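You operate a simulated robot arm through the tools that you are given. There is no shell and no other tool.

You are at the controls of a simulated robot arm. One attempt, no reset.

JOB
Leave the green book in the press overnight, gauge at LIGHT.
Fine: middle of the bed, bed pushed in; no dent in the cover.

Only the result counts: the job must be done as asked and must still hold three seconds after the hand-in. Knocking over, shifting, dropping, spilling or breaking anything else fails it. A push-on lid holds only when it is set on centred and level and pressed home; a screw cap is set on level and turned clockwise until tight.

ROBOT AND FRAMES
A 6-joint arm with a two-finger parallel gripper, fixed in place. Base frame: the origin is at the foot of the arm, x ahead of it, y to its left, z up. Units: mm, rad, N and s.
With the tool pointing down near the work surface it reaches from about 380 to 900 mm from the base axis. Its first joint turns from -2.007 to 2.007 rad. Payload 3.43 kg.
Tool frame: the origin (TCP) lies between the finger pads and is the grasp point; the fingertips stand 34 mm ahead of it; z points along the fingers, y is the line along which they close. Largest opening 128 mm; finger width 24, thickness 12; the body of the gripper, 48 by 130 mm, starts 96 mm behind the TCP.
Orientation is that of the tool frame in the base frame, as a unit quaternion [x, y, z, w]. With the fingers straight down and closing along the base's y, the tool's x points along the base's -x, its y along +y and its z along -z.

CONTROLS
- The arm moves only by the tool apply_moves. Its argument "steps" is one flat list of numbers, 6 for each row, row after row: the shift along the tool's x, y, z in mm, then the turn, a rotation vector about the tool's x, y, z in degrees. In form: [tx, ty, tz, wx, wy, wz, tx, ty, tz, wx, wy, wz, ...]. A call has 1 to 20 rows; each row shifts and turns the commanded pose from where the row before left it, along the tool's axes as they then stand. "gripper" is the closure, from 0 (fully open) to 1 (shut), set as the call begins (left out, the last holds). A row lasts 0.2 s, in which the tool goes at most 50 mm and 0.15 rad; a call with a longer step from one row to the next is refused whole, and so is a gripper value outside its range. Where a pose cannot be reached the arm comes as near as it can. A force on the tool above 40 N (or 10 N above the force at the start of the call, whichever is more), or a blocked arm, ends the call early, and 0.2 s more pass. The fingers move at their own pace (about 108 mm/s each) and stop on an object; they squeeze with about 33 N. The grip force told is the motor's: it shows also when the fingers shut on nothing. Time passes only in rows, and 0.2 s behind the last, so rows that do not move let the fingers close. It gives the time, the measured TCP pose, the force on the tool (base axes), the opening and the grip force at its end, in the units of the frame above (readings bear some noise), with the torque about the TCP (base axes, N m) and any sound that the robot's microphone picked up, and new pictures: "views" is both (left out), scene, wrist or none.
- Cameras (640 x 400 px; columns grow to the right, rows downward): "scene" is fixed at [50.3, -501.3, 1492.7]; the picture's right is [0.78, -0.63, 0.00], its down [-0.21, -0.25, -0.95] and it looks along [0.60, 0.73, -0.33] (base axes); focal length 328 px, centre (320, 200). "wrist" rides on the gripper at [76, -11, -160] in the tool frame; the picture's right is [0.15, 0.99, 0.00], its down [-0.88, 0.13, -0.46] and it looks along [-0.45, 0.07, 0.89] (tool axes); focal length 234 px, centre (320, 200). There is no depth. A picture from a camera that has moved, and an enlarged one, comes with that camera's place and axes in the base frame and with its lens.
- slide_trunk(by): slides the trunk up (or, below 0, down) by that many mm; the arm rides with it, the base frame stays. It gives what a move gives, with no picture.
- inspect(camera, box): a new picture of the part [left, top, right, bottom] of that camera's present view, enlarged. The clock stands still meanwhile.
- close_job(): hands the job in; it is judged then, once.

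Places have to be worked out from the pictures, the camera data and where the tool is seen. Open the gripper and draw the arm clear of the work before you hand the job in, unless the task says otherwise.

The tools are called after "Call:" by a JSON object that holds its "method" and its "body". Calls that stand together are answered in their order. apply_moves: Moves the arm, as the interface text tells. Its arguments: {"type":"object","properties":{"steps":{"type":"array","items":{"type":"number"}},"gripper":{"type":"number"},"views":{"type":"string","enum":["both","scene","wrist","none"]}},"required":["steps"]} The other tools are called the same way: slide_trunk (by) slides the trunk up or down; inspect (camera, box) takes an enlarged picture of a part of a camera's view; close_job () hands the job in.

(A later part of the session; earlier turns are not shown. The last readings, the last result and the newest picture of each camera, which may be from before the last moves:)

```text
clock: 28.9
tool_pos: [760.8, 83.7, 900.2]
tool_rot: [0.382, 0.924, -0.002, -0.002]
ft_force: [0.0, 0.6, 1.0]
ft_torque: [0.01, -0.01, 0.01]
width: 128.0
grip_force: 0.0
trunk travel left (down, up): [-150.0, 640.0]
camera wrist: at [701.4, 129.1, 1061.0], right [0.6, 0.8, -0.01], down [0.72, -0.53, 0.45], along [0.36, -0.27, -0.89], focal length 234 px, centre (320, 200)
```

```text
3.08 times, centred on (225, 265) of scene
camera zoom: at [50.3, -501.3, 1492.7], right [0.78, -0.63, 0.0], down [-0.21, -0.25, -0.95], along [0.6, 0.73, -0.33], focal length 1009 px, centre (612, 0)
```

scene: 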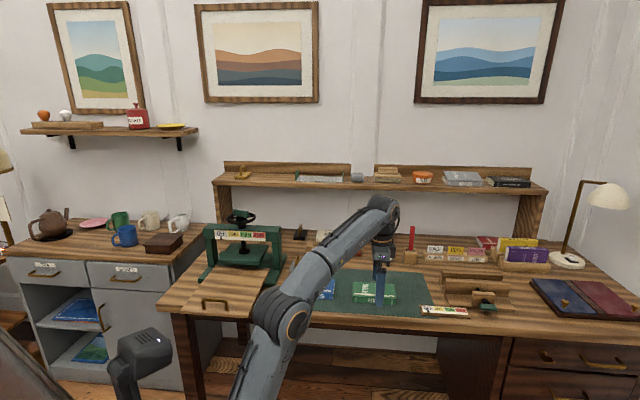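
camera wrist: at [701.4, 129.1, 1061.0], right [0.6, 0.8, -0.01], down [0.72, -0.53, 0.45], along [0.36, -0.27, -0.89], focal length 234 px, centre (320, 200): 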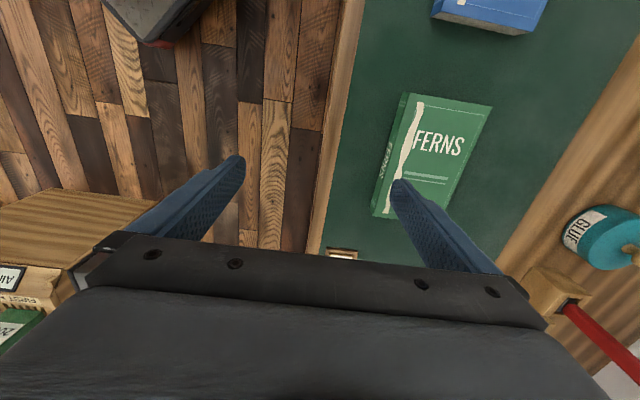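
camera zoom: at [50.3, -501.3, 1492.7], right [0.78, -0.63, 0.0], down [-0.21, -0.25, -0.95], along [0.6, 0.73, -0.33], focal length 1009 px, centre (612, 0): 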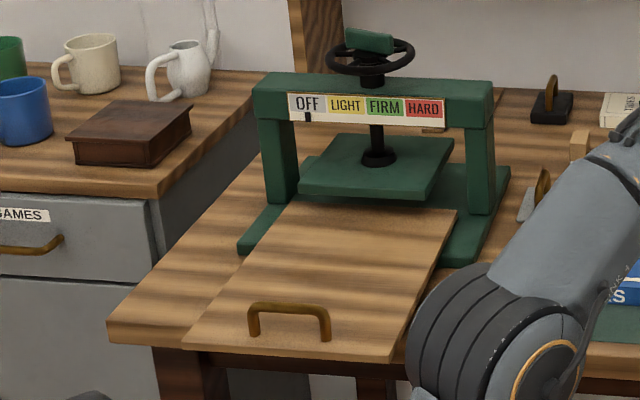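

FERNS measures about 164 × 97 mm, centred near depth 737, u 484, i.e. about (863, 179), top z≈770. I'll move over it and lower to z≈850.

Call:
{"method": "apply_moves", "body": {"steps": [-1, 28, 10, 0, 0, 0, -1, 28, 10, 0, 0, 0, -1, 28, 10, 0, 0, 0, -1, 28, 10, 0, 0, 0, -1, 28, 10, 0, 0, 0], "gripper": 0, "views": "both"}}

Call:
{"method": "inspect", "body": {"camera": "wrist", "box": [200, 60, 440, 250]}}

```text
clock: 30.1
tool_pos: [858.0, 175.6, 845.3]
tool_rot: [0.382, 0.924, -0.002, -0.002]
ft_force: [0.3, -0.3, 0.1]
ft_torque: [-0.02, 0.0, 0.04]
width: 128.0
grip_force: 0.1
out of reach, approached as far as the arm can: row 5
trunk travel left (down, up): [-150.0, 640.0]
camera wrist: at [797.2, 221.0, 1005.4], right [0.6, 0.8, -0.01], down [0.72, -0.53, 0.45], along [0.36, -0.27, -0.89], focal length 234 px, centre (320, 200)
```

scene: 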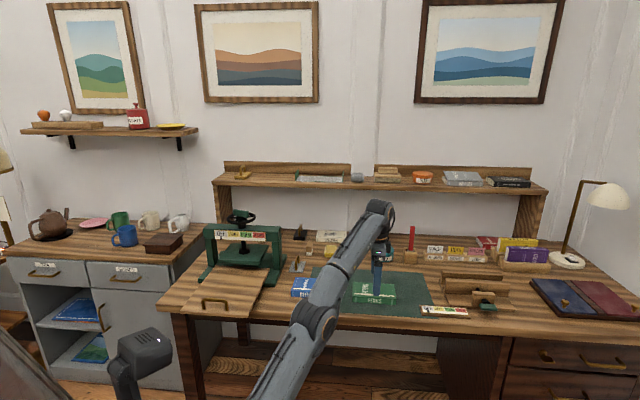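
wrist: 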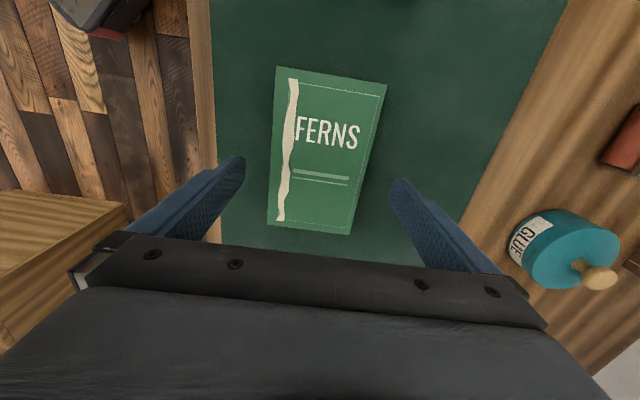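

```text
2.11 times, centred on (320, 155) of wrist
camera zoom: at [797.2, 221.0, 1005.4], right [0.6, 0.8, -0.01], down [0.72, -0.53, 0.45], along [0.36, -0.27, -0.89], focal length 493 px, centre (320, 295)
```

zoom: 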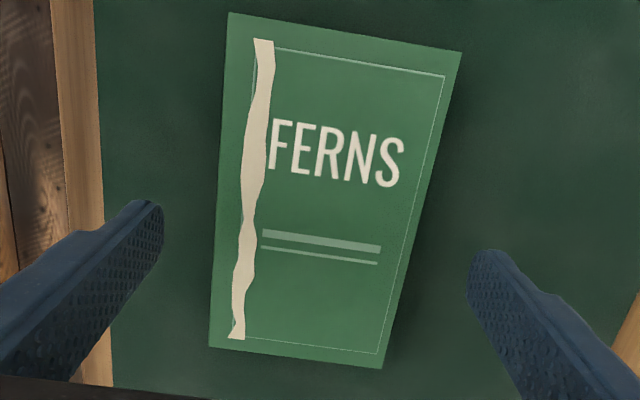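

Matching the book's corners across the last two views gives top z≈786, size about 155 × 93 mm, centre (855, 176) — almost right beneath the gripper. I'll correct 2–3 mm and descend to z≈806.

Call:
{"method": "apply_moves", "body": {"steps": [2.5, -2, 10, 0, 0, 0, 0, 0, 10, 0, 0, 0, 0, 0, 10, 0, 0, 0, 0, 0, 9, 0, 0, 0], "views": "wrist"}}

Call:
{"method": "inspect", "body": {"camera": "wrist", "box": [200, 40, 440, 250]}}

Call:
{"method": "inspect", "body": {"camera": "scene", "box": [330, 230, 430, 310]}}

```text
clock: 31.1
tool_pos: [852.9, 176.0, 805.3]
tool_rot: [0.383, 0.924, -0.002, -0.001]
ft_force: [-0.2, -0.6, -0.7]
ft_torque: [0.0, -0.01, -0.02]
width: 128.0
grip_force: 0.0
trunk travel left (down, up): [-150.0, 640.0]
camera wrist: at [793.4, 221.8, 966.1], right [0.6, 0.8, -0.01], down [0.72, -0.53, 0.45], along [0.36, -0.27, -0.89], focal length 234 px, centre (320, 200)
```

wrist: 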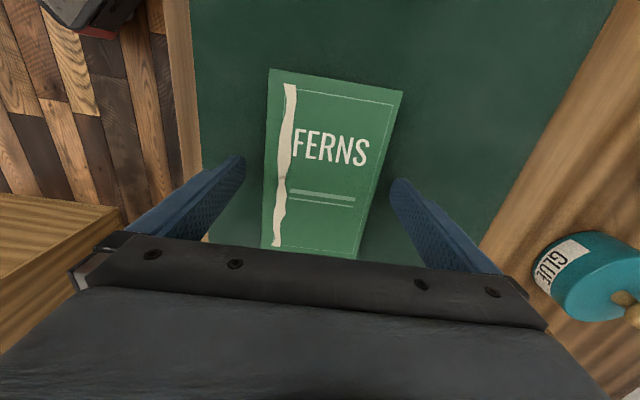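

```text
1.90 times, centred on (320, 145) of wrist
camera zoom: at [793.4, 221.8, 966.1], right [0.6, 0.8, -0.01], down [0.72, -0.53, 0.45], along [0.36, -0.27, -0.89], focal length 446 px, centre (320, 305)
```

zoom: 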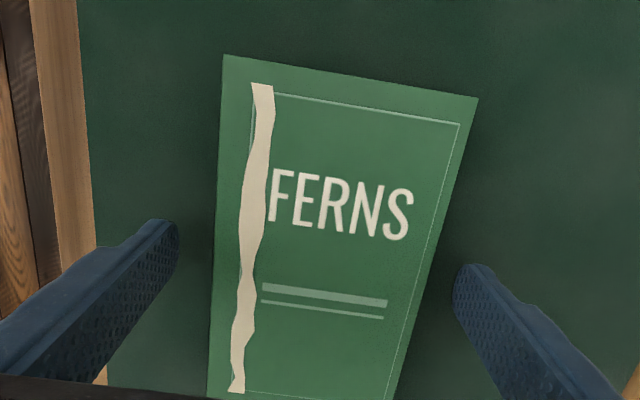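

```text
5.00 times, centred on (380, 270) of scene
camera zoom: at [50.3, -501.3, 1492.7], right [0.78, -0.63, 0.0], down [-0.21, -0.25, -0.95], along [0.6, 0.73, -0.33], focal length 1639 px, centre (20, -150)
```

zoom: 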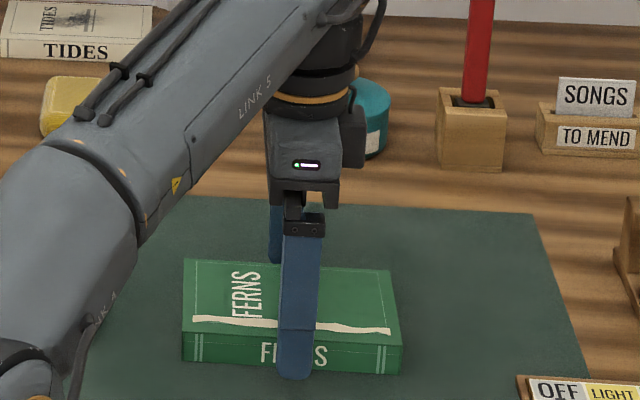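

The fingers straddle spine and fore-edge, centred along the book. I'll lower 5 mm more watching the force.

Call:
{"method": "apply_moves", "body": {"steps": [0, 0, 3, 0, 0, 0, 0, 0, 3, 0, 0, 0], "views": "none"}}

```text
clock: 31.7
tool_pos: [852.3, 176.4, 799.7]
tool_rot: [0.383, 0.924, -0.002, -0.002]
ft_force: [0.0, 0.6, 0.1]
ft_torque: [0.0, 0.02, 0.02]
width: 128.1
grip_force: 0.1
trunk travel left (down, up): [-150.0, 640.0]
```

No contact yet; 3 mm more, then I'll close on the book.

Call:
{"method": "apply_moves", "body": {"steps": [0, 0, 3, 0, 0, 0, 0, 0, 0, 0, 0, 0], "views": "none"}}

```text
clock: 32.3
tool_pos: [854.5, 176.9, 796.9]
tool_rot: [0.383, 0.924, -0.002, -0.003]
ft_force: [-1.1, -0.4, 1.1]
ft_torque: [-0.04, 0.02, -0.02]
width: 127.9
grip_force: 0.1
trunk travel left (down, up): [-150.0, 640.0]
```

Tips are near z 763 with no load. Closing on the book now.

Call:
{"method": "apply_moves", "body": {"steps": [0, 0, 0, 0, 0, 0, 0, 0, 0, 0, 0, 0, 0, 0, 0, 0, 0, 0], "gripper": 1, "views": "wrist"}}

```text
clock: 33.1
tool_pos: [853.1, 177.0, 797.3]
tool_rot: [0.383, 0.924, -0.002, -0.002]
ft_force: [-0.6, -0.5, 0.4]
ft_torque: [0.06, -0.05, -0.03]
width: 93.6
grip_force: 32.9
trunk travel left (down, up): [-150.0, 640.0]
camera wrist: at [792.9, 222.6, 957.6], right [0.6, 0.8, -0.01], down [0.72, -0.53, 0.45], along [0.36, -0.27, -0.89], focal length 234 px, centre (320, 200)
```

wrist: 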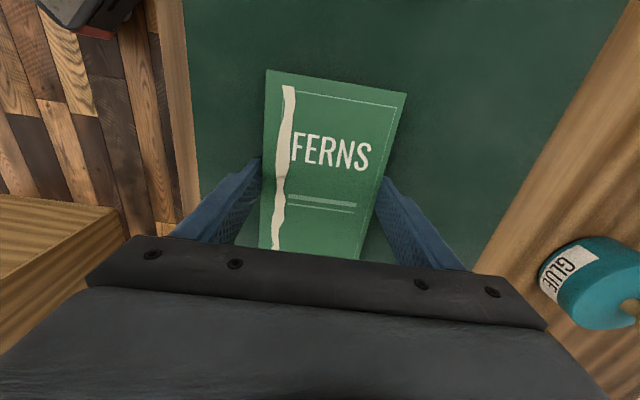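

The book is held at 93.6 mm. I'll lift it straight up about 40 mm and check.

Call:
{"method": "apply_moves", "body": {"steps": [0, 0, -5, 0, 0, 0, 0, 0, -10, 0, 0, 0, 0, 0, -15, 0, 0, 0, 0, -10, -15, 0, 0, 0], "views": "both"}}

Call:
{"method": "inspect", "body": {"camera": "scene", "box": [330, 220, 430, 310]}}

```text
clock: 34.1
tool_pos: [847.3, 169.0, 842.6]
tool_rot: [0.383, 0.924, -0.002, -0.003]
ft_force: [-1.1, 0.2, -2.6]
ft_torque: [0.02, 0.0, 0.0]
width: 93.3
grip_force: 32.8
trunk travel left (down, up): [-150.0, 640.0]
camera wrist: at [786.5, 214.9, 1002.4], right [0.6, 0.8, -0.01], down [0.72, -0.53, 0.45], along [0.36, -0.27, -0.89], focal length 234 px, centre (320, 200)
```

scene: 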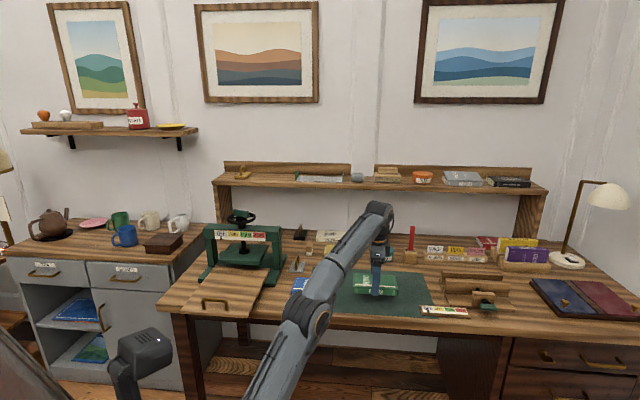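
wrist: 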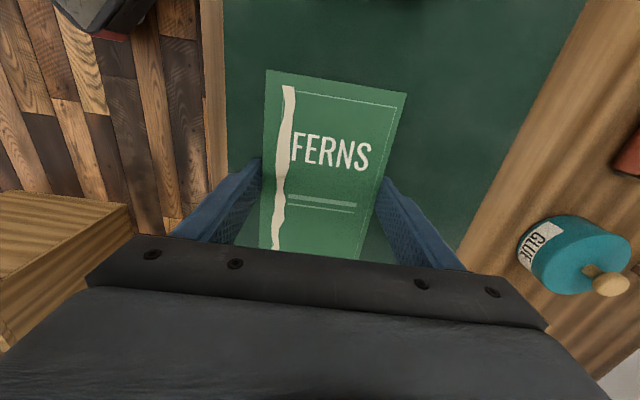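

```text
4.44 times, centred on (380, 265) of scene
camera zoom: at [50.3, -501.3, 1492.7], right [0.78, -0.63, 0.0], down [-0.21, -0.25, -0.95], along [0.6, 0.73, -0.33], focal length 1457 px, centre (53, -89)
```

zoom: 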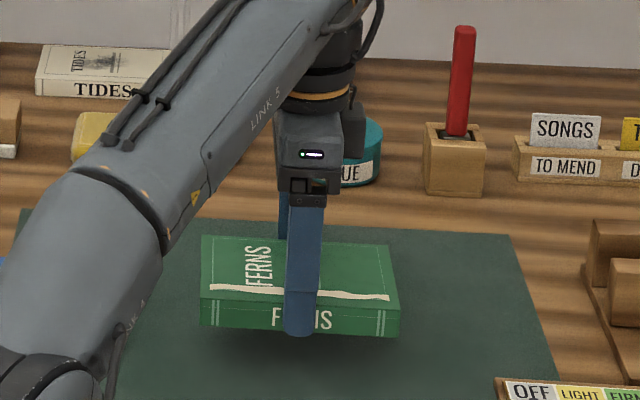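

The book is up, level and centred in the grip. I'll retreat and rise a little, then carry it left to above the bed's middle.

Call:
{"method": "apply_moves", "body": {"steps": [0, -20, -24, 0, 0, 0, 0, -22, -24, 0, 0, 0, 20, 0, 0, 0, 0, 0, 40, 0, 0, 0, 0, 0, 44, 0, 0, 0, 0, 0, 44, 0, 0, 0, 0, 0, 44, 0, 0, 0, 0, 0, 44, 0, 0, 0, 0, 0, 44, 0, 0, 0, 0, 0, 44, 0, 0, 0, 0, 0, 44, 0, 0, 0, 0, 0, 44, 0, 0, 0, 0, 0, 44, 0, 0, 0, 0, 0, 40, 0, 0, 0, 0, 0, 35, 0, 0, 0, 0, 0], "views": "both"}}

Call:
{"method": "inspect", "body": {"camera": "wrist", "box": [160, 0, 480, 260]}}

Call:
{"method": "inspect", "body": {"camera": "scene", "box": [150, 200, 310, 330]}}

```text
clock: 37.3
tool_pos: [442.7, 515.8, 891.3]
tool_rot: [0.383, 0.924, -0.003, -0.002]
ft_force: [1.2, 0.4, -2.3]
ft_torque: [-0.01, -0.02, 0.0]
width: 93.8
grip_force: 32.8
trunk travel left (down, up): [-150.0, 640.0]
camera wrist: at [382.8, 560.7, 1051.8], right [0.6, 0.8, -0.01], down [0.72, -0.53, 0.45], along [0.36, -0.27, -0.89], focal length 234 px, centre (320, 200)
```

scene: 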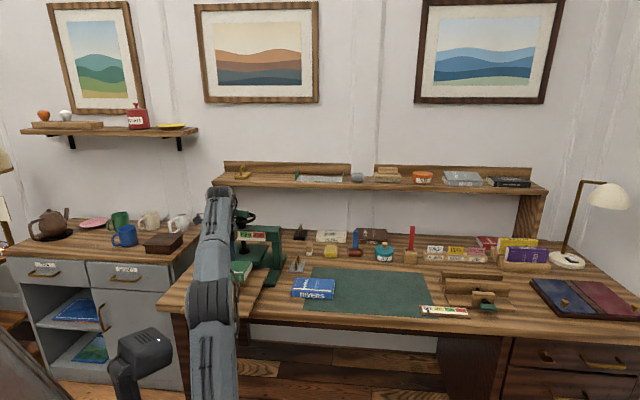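
wrist: 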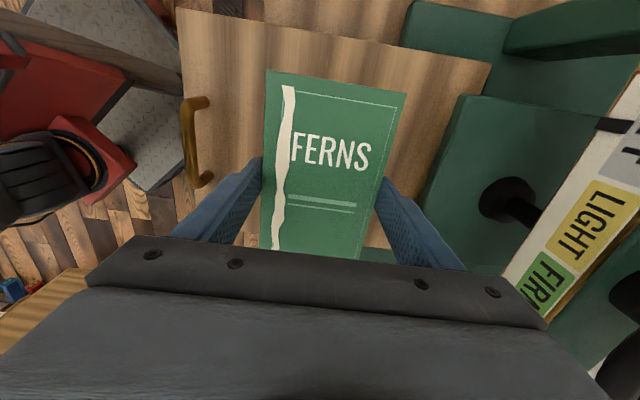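

```text
1.54 times, centred on (320, 130) of wrist
camera zoom: at [382.8, 560.7, 1051.8], right [0.6, 0.8, -0.01], down [0.72, -0.53, 0.45], along [0.36, -0.27, -0.89], focal length 360 px, centre (320, 308)
```

zoom: 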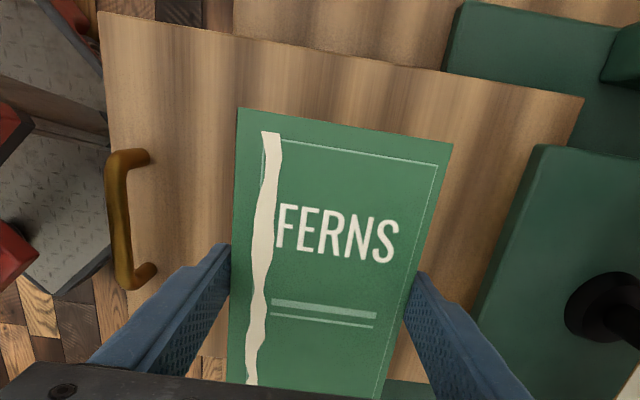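

```text
3.08 times, centred on (230, 265) of scene
camera zoom: at [50.3, -501.3, 1492.7], right [0.78, -0.63, 0.0], down [-0.21, -0.25, -0.95], along [0.6, 0.73, -0.33], focal length 1009 px, centre (597, 0)
```

zoom: 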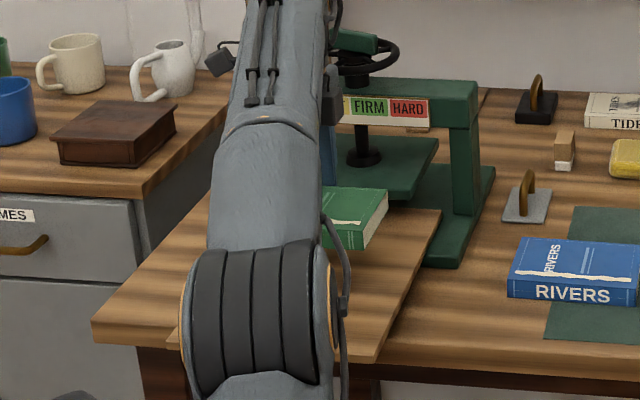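

From this view the bed spans depth 533–824, so its middle is at depth ≈678, u≈-50; the book's own centre reads (678, -49). Descending to about z 845.

Call:
{"method": "apply_moves", "body": {"steps": [0, 0, 12, 0, 0, 0, 0, 0, 12, 0, 0, 0, 0, 0, 12, 0, 0, 0, 0, 0, 9, 0, 0, 0], "views": "none"}}

Call:
{"method": "apply_moves", "body": {"steps": [0, 0, 3, 0, 0, 0, 0, 0, 3, 0, 0, 0], "views": "none"}}

```text
clock: 38.3
tool_pos: [441.7, 514.1, 847.1]
tool_rot: [0.383, 0.924, -0.002, -0.003]
ft_force: [-0.4, -0.3, -2.6]
ft_torque: [-0.02, 0.02, -0.03]
width: 93.7
grip_force: 33.1
trunk travel left (down, up): [-150.0, 640.0]
```

```text
clock: 38.9
tool_pos: [440.9, 513.2, 841.3]
tool_rot: [0.384, 0.924, -0.003, -0.001]
ft_force: [-0.1, -0.3, -2.1]
ft_torque: [-0.02, 0.03, 0.02]
width: 93.6
grip_force: 32.8
trunk travel left (down, up): [-150.0, 640.0]
```

No contact at z 841 yet. Continuing in small steps.

Call:
{"method": "apply_moves", "body": {"steps": [0, 1, 2, 0, 0, 0, 0, 0, 2, 0, 0, 0], "views": "none"}}

Call:
{"method": "apply_moves", "body": {"steps": [0, 0, 1.5, 0, 0, 0, 0, 0, 1.5, 0, 0, 0], "views": "none"}}

```text
clock: 39.5
tool_pos: [441.3, 515.6, 836.2]
tool_rot: [0.382, 0.924, -0.002, -0.002]
ft_force: [0.5, 0.2, -2.8]
ft_torque: [-0.01, -0.01, -0.02]
width: 93.5
grip_force: 33.2
trunk travel left (down, up): [-150.0, 640.0]
```

```text
clock: 40.1
tool_pos: [440.7, 515.0, 834.2]
tool_rot: [0.383, 0.924, -0.002, -0.003]
ft_force: [-0.4, -0.7, -1.8]
ft_torque: [0.01, 0.0, 0.02]
width: 93.5
grip_force: 32.7
trunk travel left (down, up): [-150.0, 640.0]
```

Still hanging free at z 834 (−2 N is the book's weight). A few more millimetres.

Call:
{"method": "apply_moves", "body": {"steps": [0, 0, 1, 0, 0, 0, 0, 0, 1, 0, 0, 0], "views": "none"}}

Call:
{"method": "apply_moves", "body": {"steps": [0, 0, 1, 0, 0, 0, 0, 0, 1, 0, 0, 0], "views": "wrist"}}

```text
clock: 40.7
tool_pos: [439.9, 515.3, 833.1]
tool_rot: [0.383, 0.924, -0.002, -0.002]
ft_force: [-0.6, 0.4, -2.2]
ft_torque: [-0.01, 0.06, 0.0]
width: 93.6
grip_force: 32.8
trunk travel left (down, up): [-150.0, 640.0]
```

```text
clock: 41.3
tool_pos: [441.8, 514.4, 831.9]
tool_rot: [0.382, 0.924, -0.001, -0.003]
ft_force: [0.5, -0.9, 6.6]
ft_torque: [0.09, -0.42, 0.0]
width: 93.4
grip_force: 32.2
trunk travel left (down, up): [-150.0, 640.0]
camera wrist: at [380.7, 560.6, 991.5], right [0.6, 0.8, 0.0], down [0.72, -0.53, 0.45], along [0.36, -0.27, -0.89], focal length 234 px, centre (320, 200)
```

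wrist: 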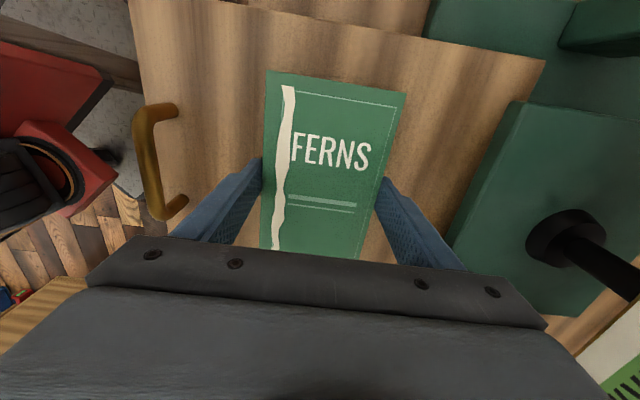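

The book has touched the bed (+6.6 N). I'll press half a millimetre to seat it, then open the fingers.

Call:
{"method": "apply_moves", "body": {"steps": [0, 0, 0.5, 0, 0, 0], "views": "none"}}

Call:
{"method": "apply_moves", "body": {"steps": [0, 0, 0, 0, 0, 0, 0, 0, 0, 0, 0, 0, 0, 0, 0, 0, 0, 0], "gripper": 0.05, "views": "wrist"}}

```text
clock: 41.7
tool_pos: [442.1, 515.4, 829.9]
tool_rot: [0.383, 0.924, -0.001, -0.003]
ft_force: [2.6, -3.2, 15.0]
ft_torque: [0.03, -0.34, 0.15]
width: 93.6
grip_force: 33.2
trunk travel left (down, up): [-150.0, 640.0]
```

```text
clock: 42.5
tool_pos: [440.1, 515.9, 829.9]
tool_rot: [0.383, 0.924, -0.003, -0.003]
ft_force: [0.4, 0.4, 0.1]
ft_torque: [-0.03, 0.01, 0.02]
width: 121.7
grip_force: 0.1
trunk travel left (down, up): [-150.0, 640.0]
camera wrist: at [380.7, 561.6, 989.8], right [0.6, 0.8, -0.01], down [0.72, -0.53, 0.45], along [0.36, -0.27, -0.89], focal length 234 px, centre (320, 200)
```

wrist: 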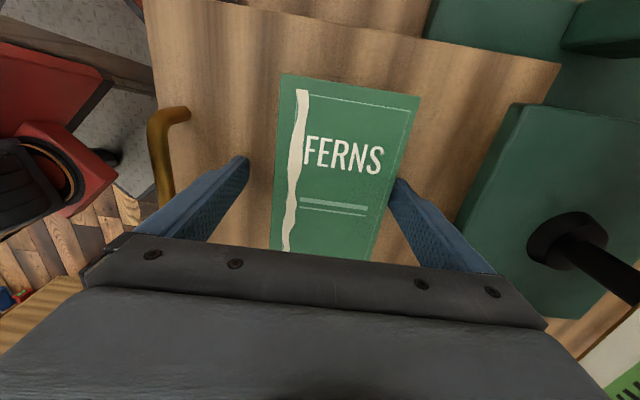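

The fingers are open; bed and book seem to have shifted inwards together by some 10 mm. I'll rise straight up and measure the book relative to the bed.

Call:
{"method": "apply_moves", "body": {"steps": [0, 0, -20, 0, 0, 0, 0, 0, -40, 0, 0, 0, 0, 0, -40, 0, 0, 0], "views": "both"}}

Call:
{"method": "inspect", "body": {"camera": "wrist", "box": [160, 20, 480, 260]}}

```text
clock: 43.3
tool_pos: [440.7, 514.3, 926.7]
tool_rot: [0.383, 0.924, -0.003, -0.002]
ft_force: [-0.2, 0.0, 0.0]
ft_torque: [0.0, 0.04, -0.01]
width: 121.6
grip_force: 0.1
trunk travel left (down, up): [-150.0, 640.0]
camera wrist: at [380.5, 561.0, 1087.9], right [0.6, 0.8, -0.01], down [0.72, -0.53, 0.45], along [0.36, -0.27, -0.89], focal length 234 px, centre (320, 200)
```

scene: 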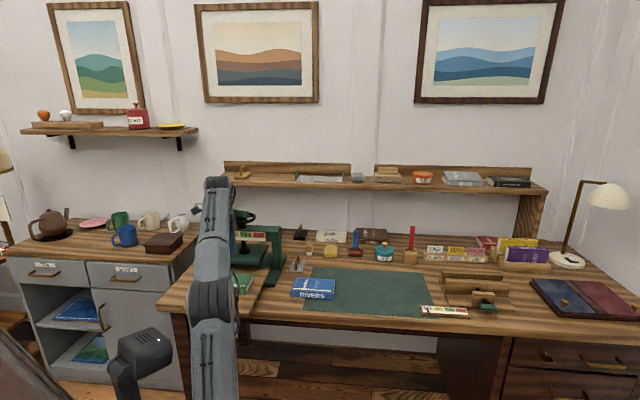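
wrist: 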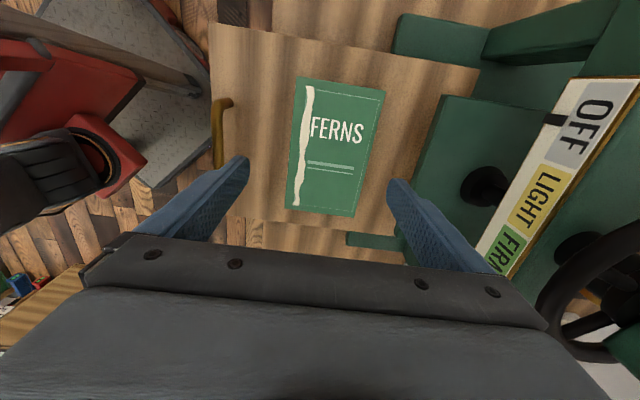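

```text
1.67 times, centred on (320, 140) of wrist
camera zoom: at [380.5, 561.0, 1087.9], right [0.6, 0.8, -0.01], down [0.72, -0.53, 0.45], along [0.36, -0.27, -0.89], focal length 390 px, centre (320, 300)
```

zoom: 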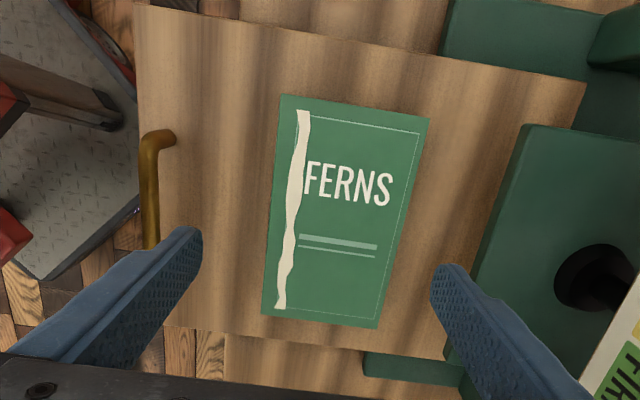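

The book sits at depth 687, u -51, versus the bed's middle at depth 690, u -48 — within about 3 mm. Now I'll close the fingers, back off to in front of the bed's front edge (depth ≈545) and lower beside it.

Call:
{"method": "apply_moves", "body": {"steps": [0, -40, 0, 0, 0, 0, 0, -40, 0, 0, 0, 0, -1, -40, 0, 0, 0, 0, -1, -40, 0, 0, 0, 0, 0, 0, 28, 0, 0, 0, 0, 0, 28, 0, 0, 0, 0, 0, 28, 0, 0, 0, 0, 0, 28, 0, 0, 0], "gripper": 1, "views": "both"}}

Call:
{"method": "inspect", "body": {"camera": "wrist", "box": [220, 60, 460, 260]}}

```text
clock: 45.1
tool_pos: [330.4, 402.0, 819.4]
tool_rot: [0.383, 0.924, -0.001, -0.002]
ft_force: [0.7, 0.2, -0.1]
ft_torque: [-0.01, 0.01, 0.03]
width: 0.3
grip_force: 32.8
trunk travel left (down, up): [-150.0, 640.0]
camera wrist: at [270.5, 448.5, 979.3], right [0.6, 0.8, 0.0], down [0.72, -0.53, 0.45], along [0.36, -0.27, -0.89], focal length 234 px, centre (320, 200)
```

scene: 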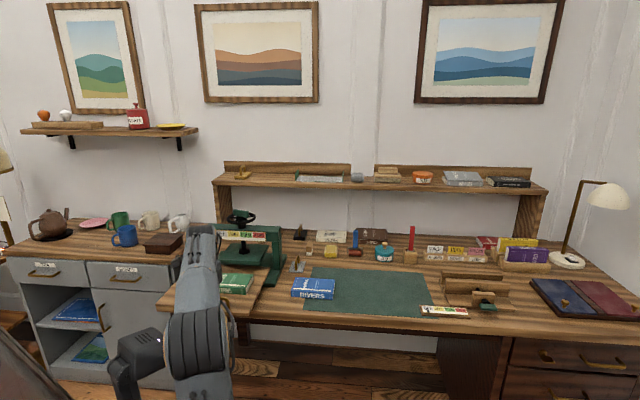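
wrist: 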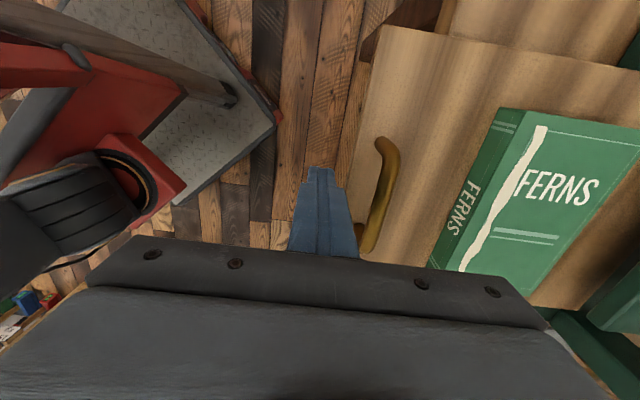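

```text
2.00 times, centred on (340, 160) of wrist
camera zoom: at [270.5, 448.5, 979.3], right [0.6, 0.8, 0.0], down [0.72, -0.53, 0.45], along [0.36, -0.27, -0.89], focal length 468 px, centre (280, 280)
```

zoom: 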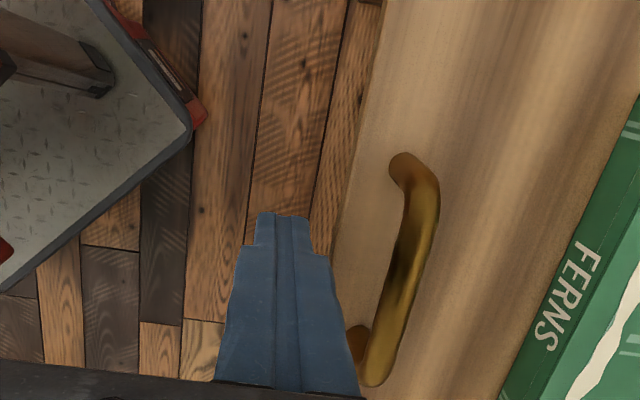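

Fingertips are just in front of the bed edge; I lower 8 mm so they meet the edge squarely, then push slowly inwards.

Call:
{"method": "apply_moves", "body": {"steps": [0, 0, 8, 0, 0, 0, 0, 4, 0, 0, 0, 0, 0, 4, 0, 0, 0, 0, 0, 4, 0, 0, 0, 0, 0, 4, 0, 0, 0, 0, 0, 4, 0, 0, 0, 0, 0, 5, 0, 0, 0, 0, 0, 6, 0, 0, 0, 0, 0, 7, 0, 0, 0, 0, 0, 8, 0, 0, 0, 0, 0, 8, 0, 0, 0, 0, 0, 8, 0, 0, 0, 0, 0, 8, 0, 0, 0, 0, 0, 8, 0, 0, 0, 0, 0, 8, 0, 0, 0, 0], "views": "both"}}

```text
clock: 48.3
tool_pos: [389.6, 462.2, 809.3]
tool_rot: [0.383, 0.924, -0.003, -0.003]
ft_force: [-1.3, 0.0, -0.5]
ft_torque: [-0.01, -0.02, 0.01]
width: 0.0
grip_force: 32.8
trunk travel left (down, up): [-150.0, 640.0]
camera wrist: at [329.9, 507.5, 970.4], right [0.6, 0.8, -0.01], down [0.72, -0.53, 0.45], along [0.36, -0.27, -0.89], focal length 234 px, centre (320, 200)
```

scene: 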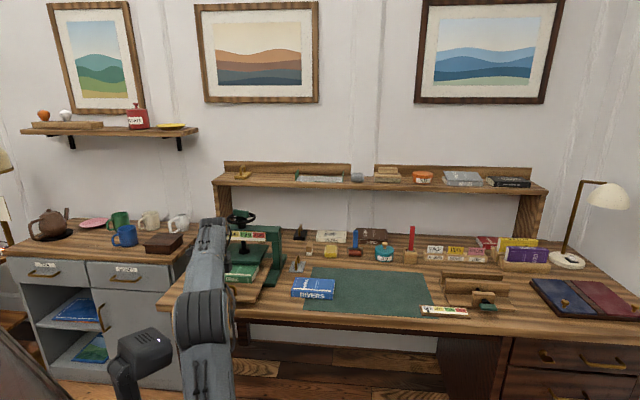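
wrist: 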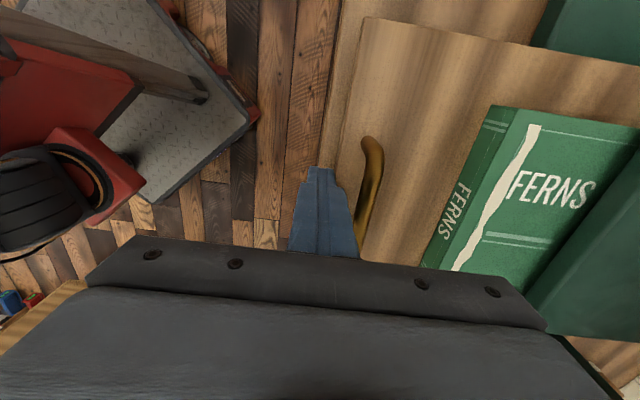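

The bed slides in freely with the book riding along under the platen. I'll keep pushing until it meets its stop.

Call:
{"method": "apply_moves", "body": {"steps": [0, 5, 0, 0, 0, 0, 0, 6, 0, 0, 0, 0, 0, 7, 0, 0, 0, 0, 0, 7, 0, 0, 0, 0, 0, 7, 0, 0, 0, 0, 0, 7, 0, 0, 0, 0, 0, 7, 0, 0, 0, 0, 0, 7, 0, 0, 0, 0, 0, 7, 0, 0, 0, 0, 0, 6, 0, 0, 0, 0, 0, 6, 0, 0, 0, 0], "views": "both"}}

Call:
{"method": "inspect", "body": {"camera": "scene", "box": [190, 200, 320, 310]}}

```text
clock: 50.6
tool_pos: [434.8, 505.0, 810.2]
tool_rot: [0.381, 0.924, -0.009, -0.005]
ft_force: [-10.6, -12.3, 5.3]
ft_torque: [-0.19, 0.09, -0.23]
width: 0.0
grip_force: 33.1
trunk travel left (down, up): [-150.0, 640.0]
stopped in row 11: the force on the tool passed its limit at 49 N (the readings are from after the stop); the commanded pose is now the measured one
camera wrist: at [376.1, 553.7, 970.1], right [0.6, 0.8, -0.02], down [0.72, -0.52, 0.45], along [0.35, -0.28, -0.89], focal length 234 px, centre (320, 200)
```

scene: 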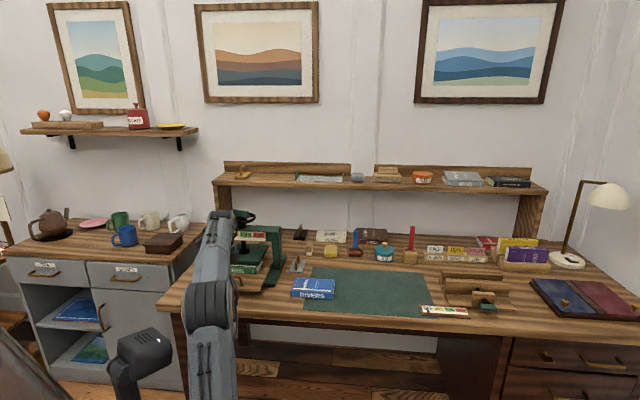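
wrist: 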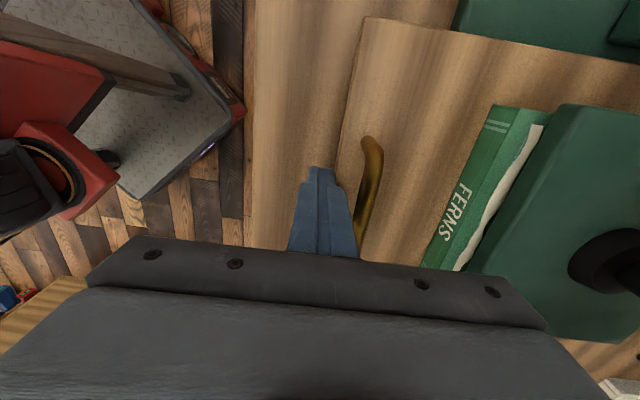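

```text
3.64 times, centred on (255, 255) of scene
camera zoom: at [50.3, -501.3, 1492.7], right [0.78, -0.63, 0.0], down [-0.21, -0.25, -0.95], along [0.6, 0.73, -0.33], focal length 1192 px, centre (556, 0)
```

zoom: 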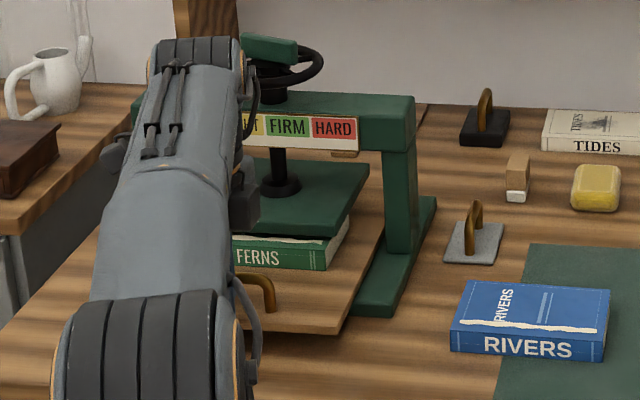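

The push ended with 49 N at bed front depth ≈676, the same place the bed had at the start. I'll check closely whether the bed is at its stop or the book is touching something.

Call:
{"method": "inspect", "body": {"camera": "scene", "box": [230, 235, 280, 285]}}

Call:
{"method": "inspect", "body": {"camera": "wrist", "box": [400, 60, 640, 260]}}

```text
8.00 times, centred on (255, 260) of scene
camera zoom: at [50.3, -501.3, 1492.7], right [0.78, -0.63, 0.0], down [-0.21, -0.25, -0.95], along [0.6, 0.73, -0.33], focal length 2623 px, centre (840, -280)
```

zoom: 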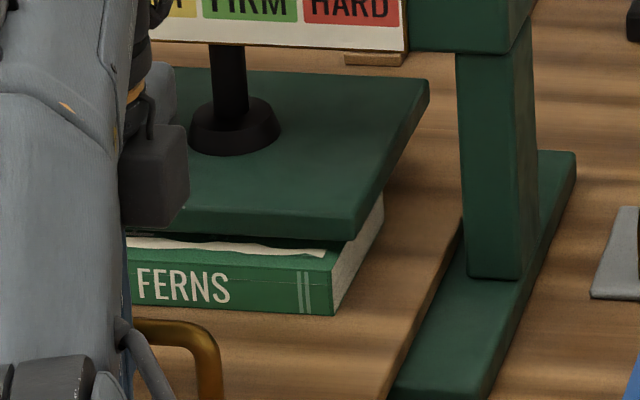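

```text
2.00 times, centred on (520, 160) of wrist
camera zoom: at [376.1, 553.7, 970.1], right [0.6, 0.8, -0.02], down [0.72, -0.52, 0.45], along [0.35, -0.28, -0.89], focal length 468 px, centre (-80, 280)
```

zoom: 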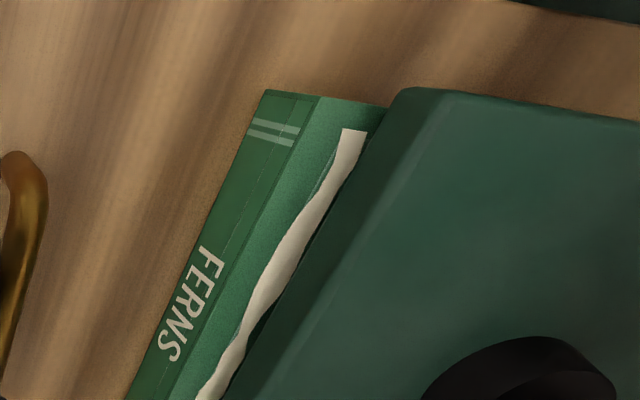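

The book's spine still stands about 15–20 mm proud of the platen's front edge, so pressing now could dent the cover; the bed may be blocked from going fully home. I'll back off, rise and look behind the press from its left side.

Call:
{"method": "apply_moves", "body": {"steps": [0, -10, 0, 0.9, 0, 0, 0, -20, 0, 0, 0, 0, 0, 0, -40, 0, 0, 0, 0, 0, -40, 0, 0, 0, 0, 0, -40, 0, 0, 0, 0, 0, -40, 0, 0, 0, 40, 0, 0, 0, 0, 0, 40, 0, 0, 0, 0, 0, 40, 0, 0, 0, 0, 0, 40, 0, 0, 0, 0, 0, 40, 0, 0, 0, 0, 0, 20, 0, 0, 0, 0, 0], "views": "both"}}

```text
clock: 53.2
tool_pos: [270.3, 614.4, 923.0]
tool_rot: [0.396, 0.918, -0.013, -0.008]
ft_force: [-0.4, -0.6, 0.3]
ft_torque: [0.03, 0.01, -0.01]
width: 0.0
grip_force: 33.5
out of reach, approached as far as the arm can: row 7, 8, 9, 10, 11, 12
trunk travel left (down, up): [-150.0, 640.0]
camera wrist: at [215.4, 665.3, 1084.2], right [0.62, 0.79, -0.03], down [0.71, -0.54, 0.45], along [0.34, -0.3, -0.89], focal length 234 px, centre (320, 200)
```

scene: 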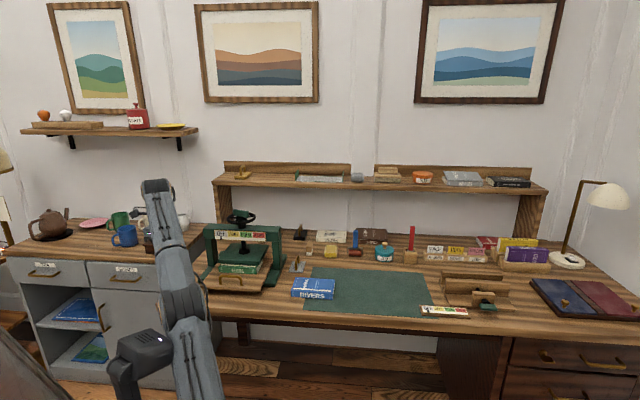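
wrist: 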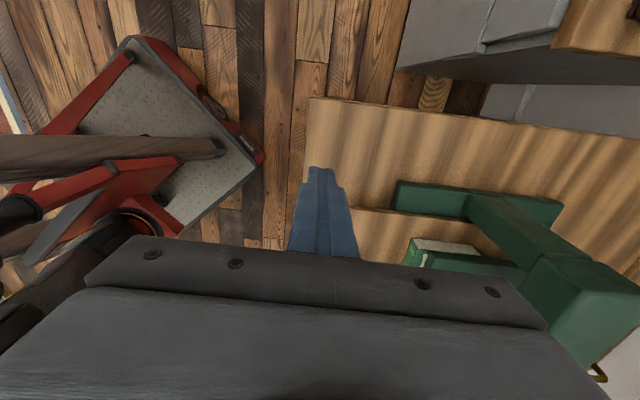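

The arm is at a wrist limit here, but the scene camera now has a free view of the press. I'll zoom in there and in the wrist view.

Call:
{"method": "inspect", "body": {"camera": "scene", "box": [195, 205, 295, 300]}}

Call:
{"method": "inspect", "body": {"camera": "scene", "box": [215, 240, 275, 285]}}

Call:
{"method": "inspect", "body": {"camera": "wrist", "box": [340, 160, 640, 300]}}

```text
4.21 times, centred on (245, 252) of scene
camera zoom: at [50.3, -501.3, 1492.7], right [0.78, -0.63, 0.0], down [-0.21, -0.25, -0.95], along [0.6, 0.73, -0.33], focal length 1380 px, centre (636, -21)
```

zoom: 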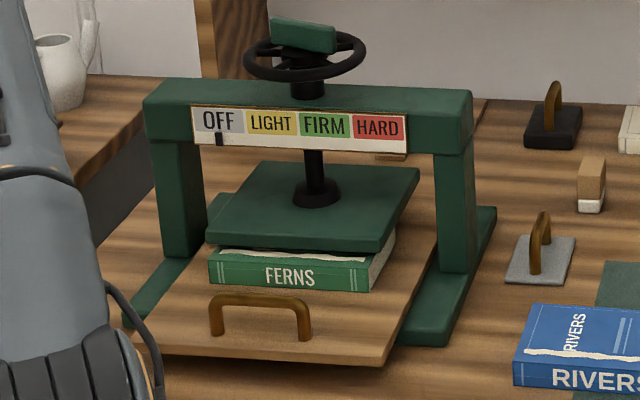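

```text
8.89 times, centred on (245, 262) of scene
camera zoom: at [50.3, -501.3, 1492.7], right [0.78, -0.63, 0.0], down [-0.21, -0.25, -0.95], along [0.6, 0.73, -0.33], focal length 2914 px, centre (987, -356)
```

zoom: 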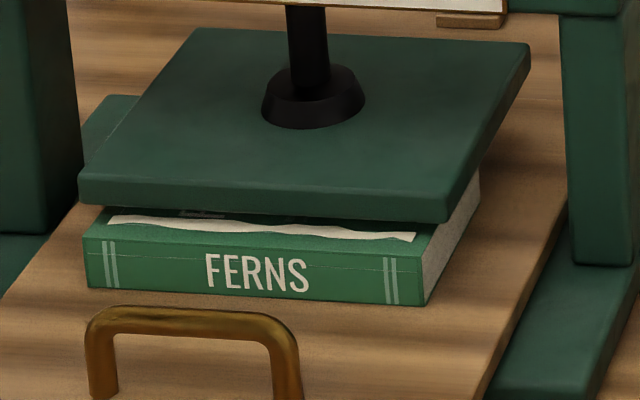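

```text
2.13 times, centred on (490, 230) of wrist
camera zoom: at [215.4, 665.3, 1084.2], right [0.62, 0.79, -0.03], down [0.71, -0.54, 0.45], along [0.34, -0.3, -0.89], focal length 500 px, centre (-43, 136)
```

zoom: 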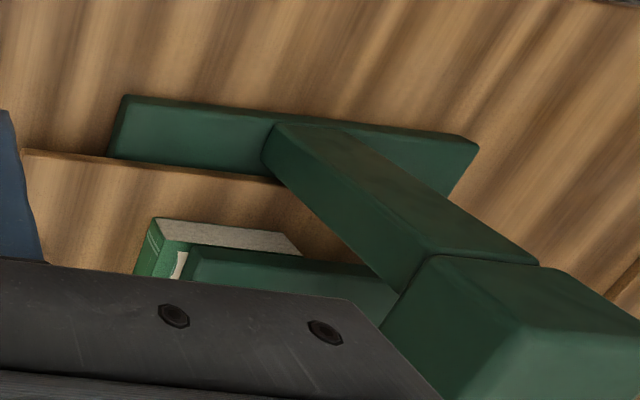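

The book visibly sticks out ~20 mm in front of the platen, yet the bed is exactly where it started. Before deciding, I'll raise the trunk and look down behind the press from above, to see whether anything blocks the bed and to see the wheel from the top.

Call:
{"method": "slide_trunk", "body": {"by": 280}}

Call:
{"method": "apply_moves", "body": {"steps": [0, 0, 0, -1.7, 0, 0, 0, 0, 0, 0, 0, -8.3, 0, 0, 0, 0, 0, -8.3, 0, 0, 0, 0, 0, -8.3, 0, 0, 0, 0, 0, -8.3, 0, 0, 0, 0, 0, -8.3, 0, 0, 0, 0, 0, -8.3, 0, 0, 0, 0, 0, -8.3, 0, 0, 0, 0, 0, -8.3, 0, 0, 0, 0, 0, -8.3, 0, 0, 0, 0, 0, -8.3, 0, 0, 0, 0, 0, -8.5], "views": "wrist"}}

```text
clock: 56.0
tool_pos: [194.2, 615.0, 1203.4]
tool_rot: [0.383, 0.924, -0.014, -0.008]
ft_force: [1.0, -0.5, -0.5]
ft_torque: [0.03, 0.04, 0.02]
width: 0.0
grip_force: 33.0
trunk travel left (down, up): [-430.0, 360.0]
```

```text
clock: 58.6
tool_pos: [195.4, 614.7, 1202.6]
tool_rot: [-0.395, 0.919, 0.002, 0.0]
ft_force: [-0.9, -0.3, -0.4]
ft_torque: [0.05, -0.02, -0.02]
width: 0.0
grip_force: 32.9
trunk travel left (down, up): [-430.0, 360.0]
camera wrist: at [152.5, 551.8, 1363.9], right [-0.82, 0.57, 0.0], down [0.51, 0.73, 0.46], along [0.26, 0.37, -0.89], focal length 234 px, centre (320, 200)
```

wrist: 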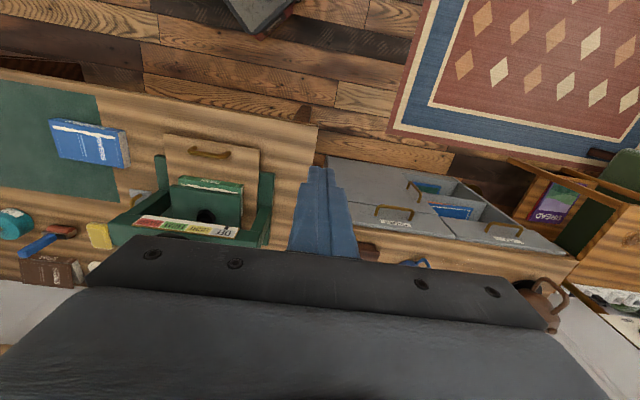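

Now I'll move forward to hang above the press with the fingers opened wide so the centre of the view is clear.

Call:
{"method": "apply_moves", "body": {"steps": [-32, -31.8, 6, 0, 0, 1.5, -32, -31.8, 6, 0, 0, 0, -32, -31.8, 6, 0, 0, 0, -32, -31.8, 6, 0, 0, 0, -32, -31.8, 6, 0, 0, 0, -32, -31.8, 6, 0, 0, 0, -32, -31.8, 6, 0, 0, 0, -32, -31.8, 6, 0, 0, 0], "gripper": 0, "views": "both"}}

Call:
{"method": "inspect", "body": {"camera": "wrist", "box": [200, 20, 440, 240]}}

```text
clock: 60.4
tool_pos: [524.9, 570.5, 1115.0]
tool_rot: [-0.383, 0.924, 0.002, 0.0]
ft_force: [-0.3, -0.5, 0.7]
ft_torque: [0.01, -0.07, -0.01]
width: 128.1
grip_force: 0.2
out of reach, approached as far as the arm can: row 3, 4, 5, 6, 7, 8
trunk travel left (down, up): [-430.0, 360.0]
camera wrist: at [480.1, 508.7, 1276.0], right [-0.8, 0.59, 0.0], down [0.53, 0.71, 0.46], along [0.27, 0.37, -0.89], focal length 234 px, centre (320, 200)
```

scene: 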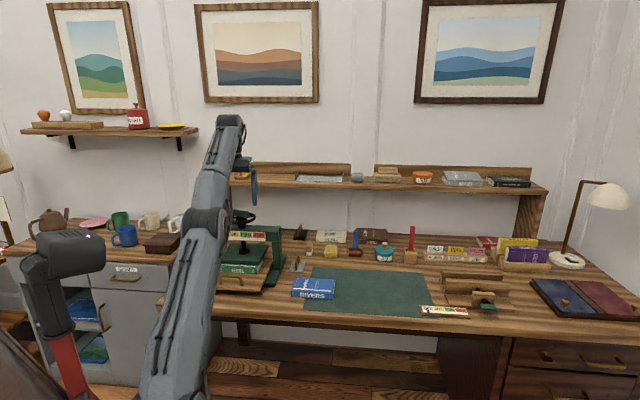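
wrist: 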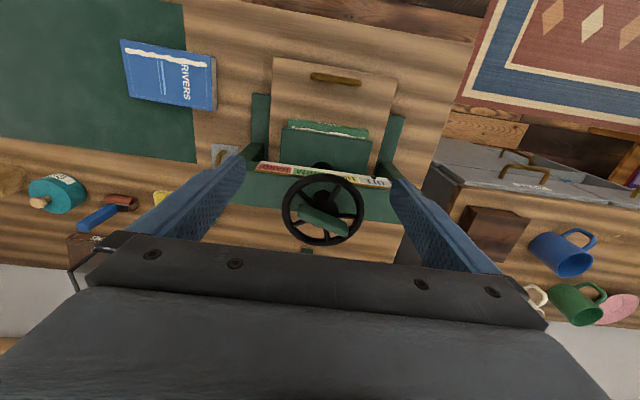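

```text
1.82 times, centred on (320, 130) of wrist
camera zoom: at [480.1, 508.7, 1276.0], right [-0.8, 0.59, 0.0], down [0.53, 0.71, 0.46], along [0.27, 0.37, -0.89], focal length 426 px, centre (320, 327)
```

zoom: 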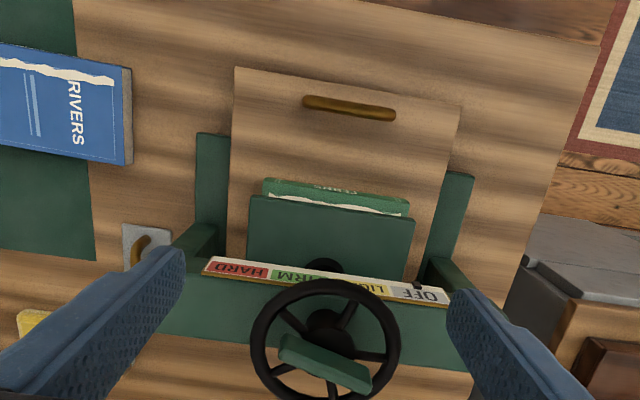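

Good top view of the wheel and the book's exposed spine. I'll enlarge the area behind the beam and the wheel.

Call:
{"method": "inspect", "body": {"camera": "wrist", "box": [230, 150, 420, 265]}}

Call:
{"method": "inspect", "body": {"camera": "wrist", "box": [240, 100, 420, 200]}}

```text
3.37 times, centred on (325, 208) of wrist
camera zoom: at [480.1, 508.7, 1276.0], right [-0.8, 0.59, 0.0], down [0.53, 0.71, 0.46], along [0.27, 0.37, -0.89], focal length 789 px, centre (303, 175)
```

zoom: 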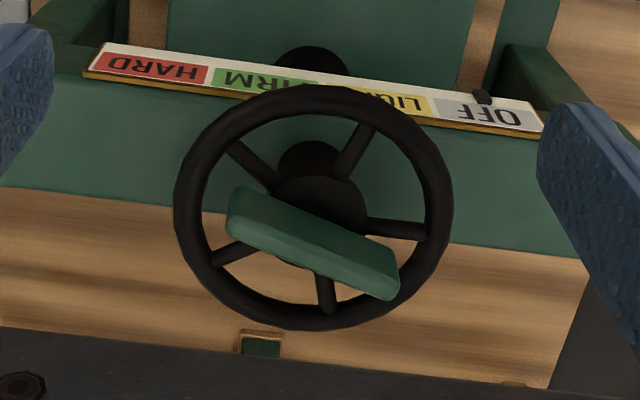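

```text
3.56 times, centred on (330, 150) of wrist
camera zoom: at [480.1, 508.7, 1276.0], right [-0.8, 0.59, 0.0], down [0.53, 0.71, 0.46], along [0.27, 0.37, -0.89], focal length 833 px, centre (284, 378)
```

zoom: 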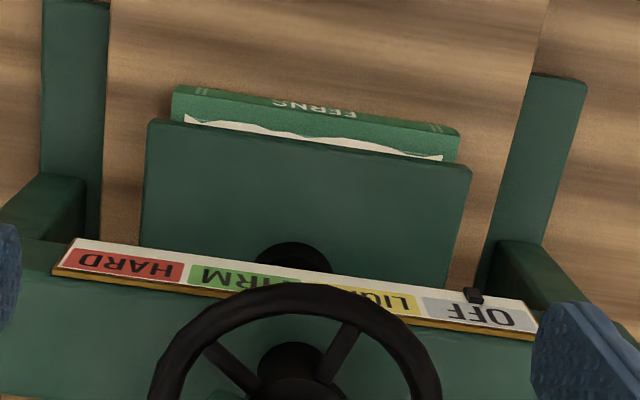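

Nothing stands right behind the bed (the small item is ~15 cm further back), so the bed is at its end stop with its board offset forward of the screw: platen covers depth ≈787–936 while the book's spine is at ≈773. I'll draw the bed out again and reset the book ~22 mm deeper so the platen covers the whole cover while it stays near the bed's middle. First I back away and turn the tool.

Call:
{"method": "apply_moves", "body": {"steps": [40, 0, 0, 0, 0, 0, 40, 0, 0, 0, 0, 0, 40, 0, 0, 0, 0, 0, 40, 0, 0, 0, 0, 0, 40, 0, 0, 0, 0, 0, 0, 0, 0, 0, 0, 8.2, 0, 0, 0, 0, 0, 8.2, 0, 0, 0, 0, 0, 8.2, 0, 0, 0, 0, 0, 8.2, 0, 0, 0, 0, 0, 8.2, 0, 0, 0, 0, 0, 8.2, 0, 0, 0, 0, 0, 8.2, 0, 0, 0, 0, 0, 8.2, 0, 0, 0, 0, 0, 8.2, 0, 0, 0, 0, 0, 8.2, 0, 0, 0, 0, 0, 8.1], "gripper": 0.6, "views": "none"}}

Call:
{"method": "slide_trunk", "body": {"by": -240}}

```text
clock: 63.8
tool_pos: [384.7, 429.0, 1115.5]
tool_rot: [0.385, 0.923, -0.001, -0.002]
ft_force: [0.4, 0.6, 0.2]
ft_torque: [0.01, -0.02, -0.03]
width: 51.2
grip_force: 0.1
trunk travel left (down, up): [-430.0, 360.0]
```

```text
clock: 66.3
tool_pos: [384.2, 429.1, 875.0]
tool_rot: [0.383, 0.924, 0.0, -0.002]
ft_force: [-0.9, -1.2, -0.7]
ft_torque: [0.0, -0.01, 0.01]
width: 50.8
grip_force: 0.1
trunk travel left (down, up): [-190.0, 600.0]
```

Now move above the handle (depth ≈696) and descend around the bar as before.

Call:
{"method": "apply_moves", "body": {"steps": [0, 0, -25, 0, 0, 0, 6, 40, 0, 0, 0, 0, 6, 40, 0, 0, 0, 0, 6, 41, 0, 0, 0, 0], "views": "wrist"}}

Call:
{"method": "inspect", "body": {"camera": "wrist", "box": [220, 60, 460, 260]}}

```text
clock: 67.3
tool_pos: [457.3, 525.4, 899.9]
tool_rot: [0.384, 0.923, 0.001, -0.002]
ft_force: [0.2, 0.6, -0.1]
ft_torque: [0.02, -0.04, -0.01]
width: 50.9
grip_force: 0.0
trunk travel left (down, up): [-190.0, 600.0]
camera wrist: at [397.0, 571.7, 1060.9], right [0.6, 0.8, 0.0], down [0.72, -0.53, 0.45], along [0.36, -0.27, -0.89], focal length 234 px, centre (320, 200)
```

wrist: 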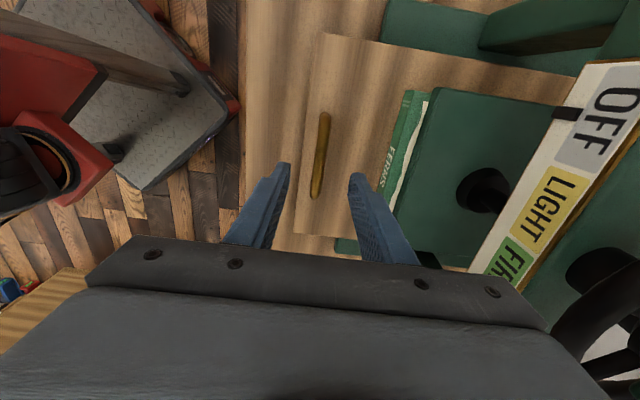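

```text
2.00 times, centred on (340, 160) of wrist
camera zoom: at [397.0, 571.7, 1060.9], right [0.6, 0.8, 0.0], down [0.72, -0.53, 0.45], along [0.36, -0.27, -0.89], focal length 468 px, centre (280, 280)
```

zoom: 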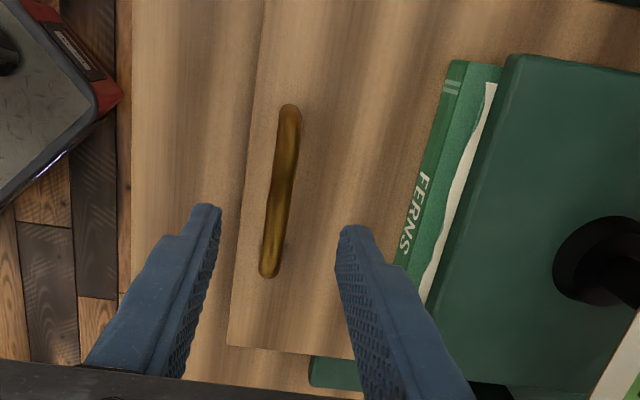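

The handle is centred between the fingers. Descending 68 mm and closing on it.

Call:
{"method": "apply_moves", "body": {"steps": [0, 0, 25, 0, 0, 0, 0, 0, 25, 0, 0, 0, 0, 0, 17, 0, 0, 0], "views": "none"}}

Call:
{"method": "apply_moves", "body": {"steps": [0, 0, 0, 0, 0, 0, 0, 0, 0, 0, 0, 0, 0, 0, 0, 0, 0, 0], "gripper": 1, "views": "none"}}

```text
clock: 68.1
tool_pos: [459.6, 527.3, 833.0]
tool_rot: [0.384, 0.923, 0.001, -0.001]
ft_force: [-0.4, -0.3, -0.2]
ft_torque: [-0.01, 0.01, 0.03]
width: 51.5
grip_force: 0.0
trunk travel left (down, up): [-190.0, 600.0]
```

```text
clock: 68.9
tool_pos: [456.9, 525.5, 833.5]
tool_rot: [0.382, 0.924, -0.001, -0.003]
ft_force: [-17.6, -21.6, -6.9]
ft_torque: [-0.04, 0.15, 0.05]
width: 11.4
grip_force: 45.2
trunk travel left (down, up): [-190.0, 600.0]
```

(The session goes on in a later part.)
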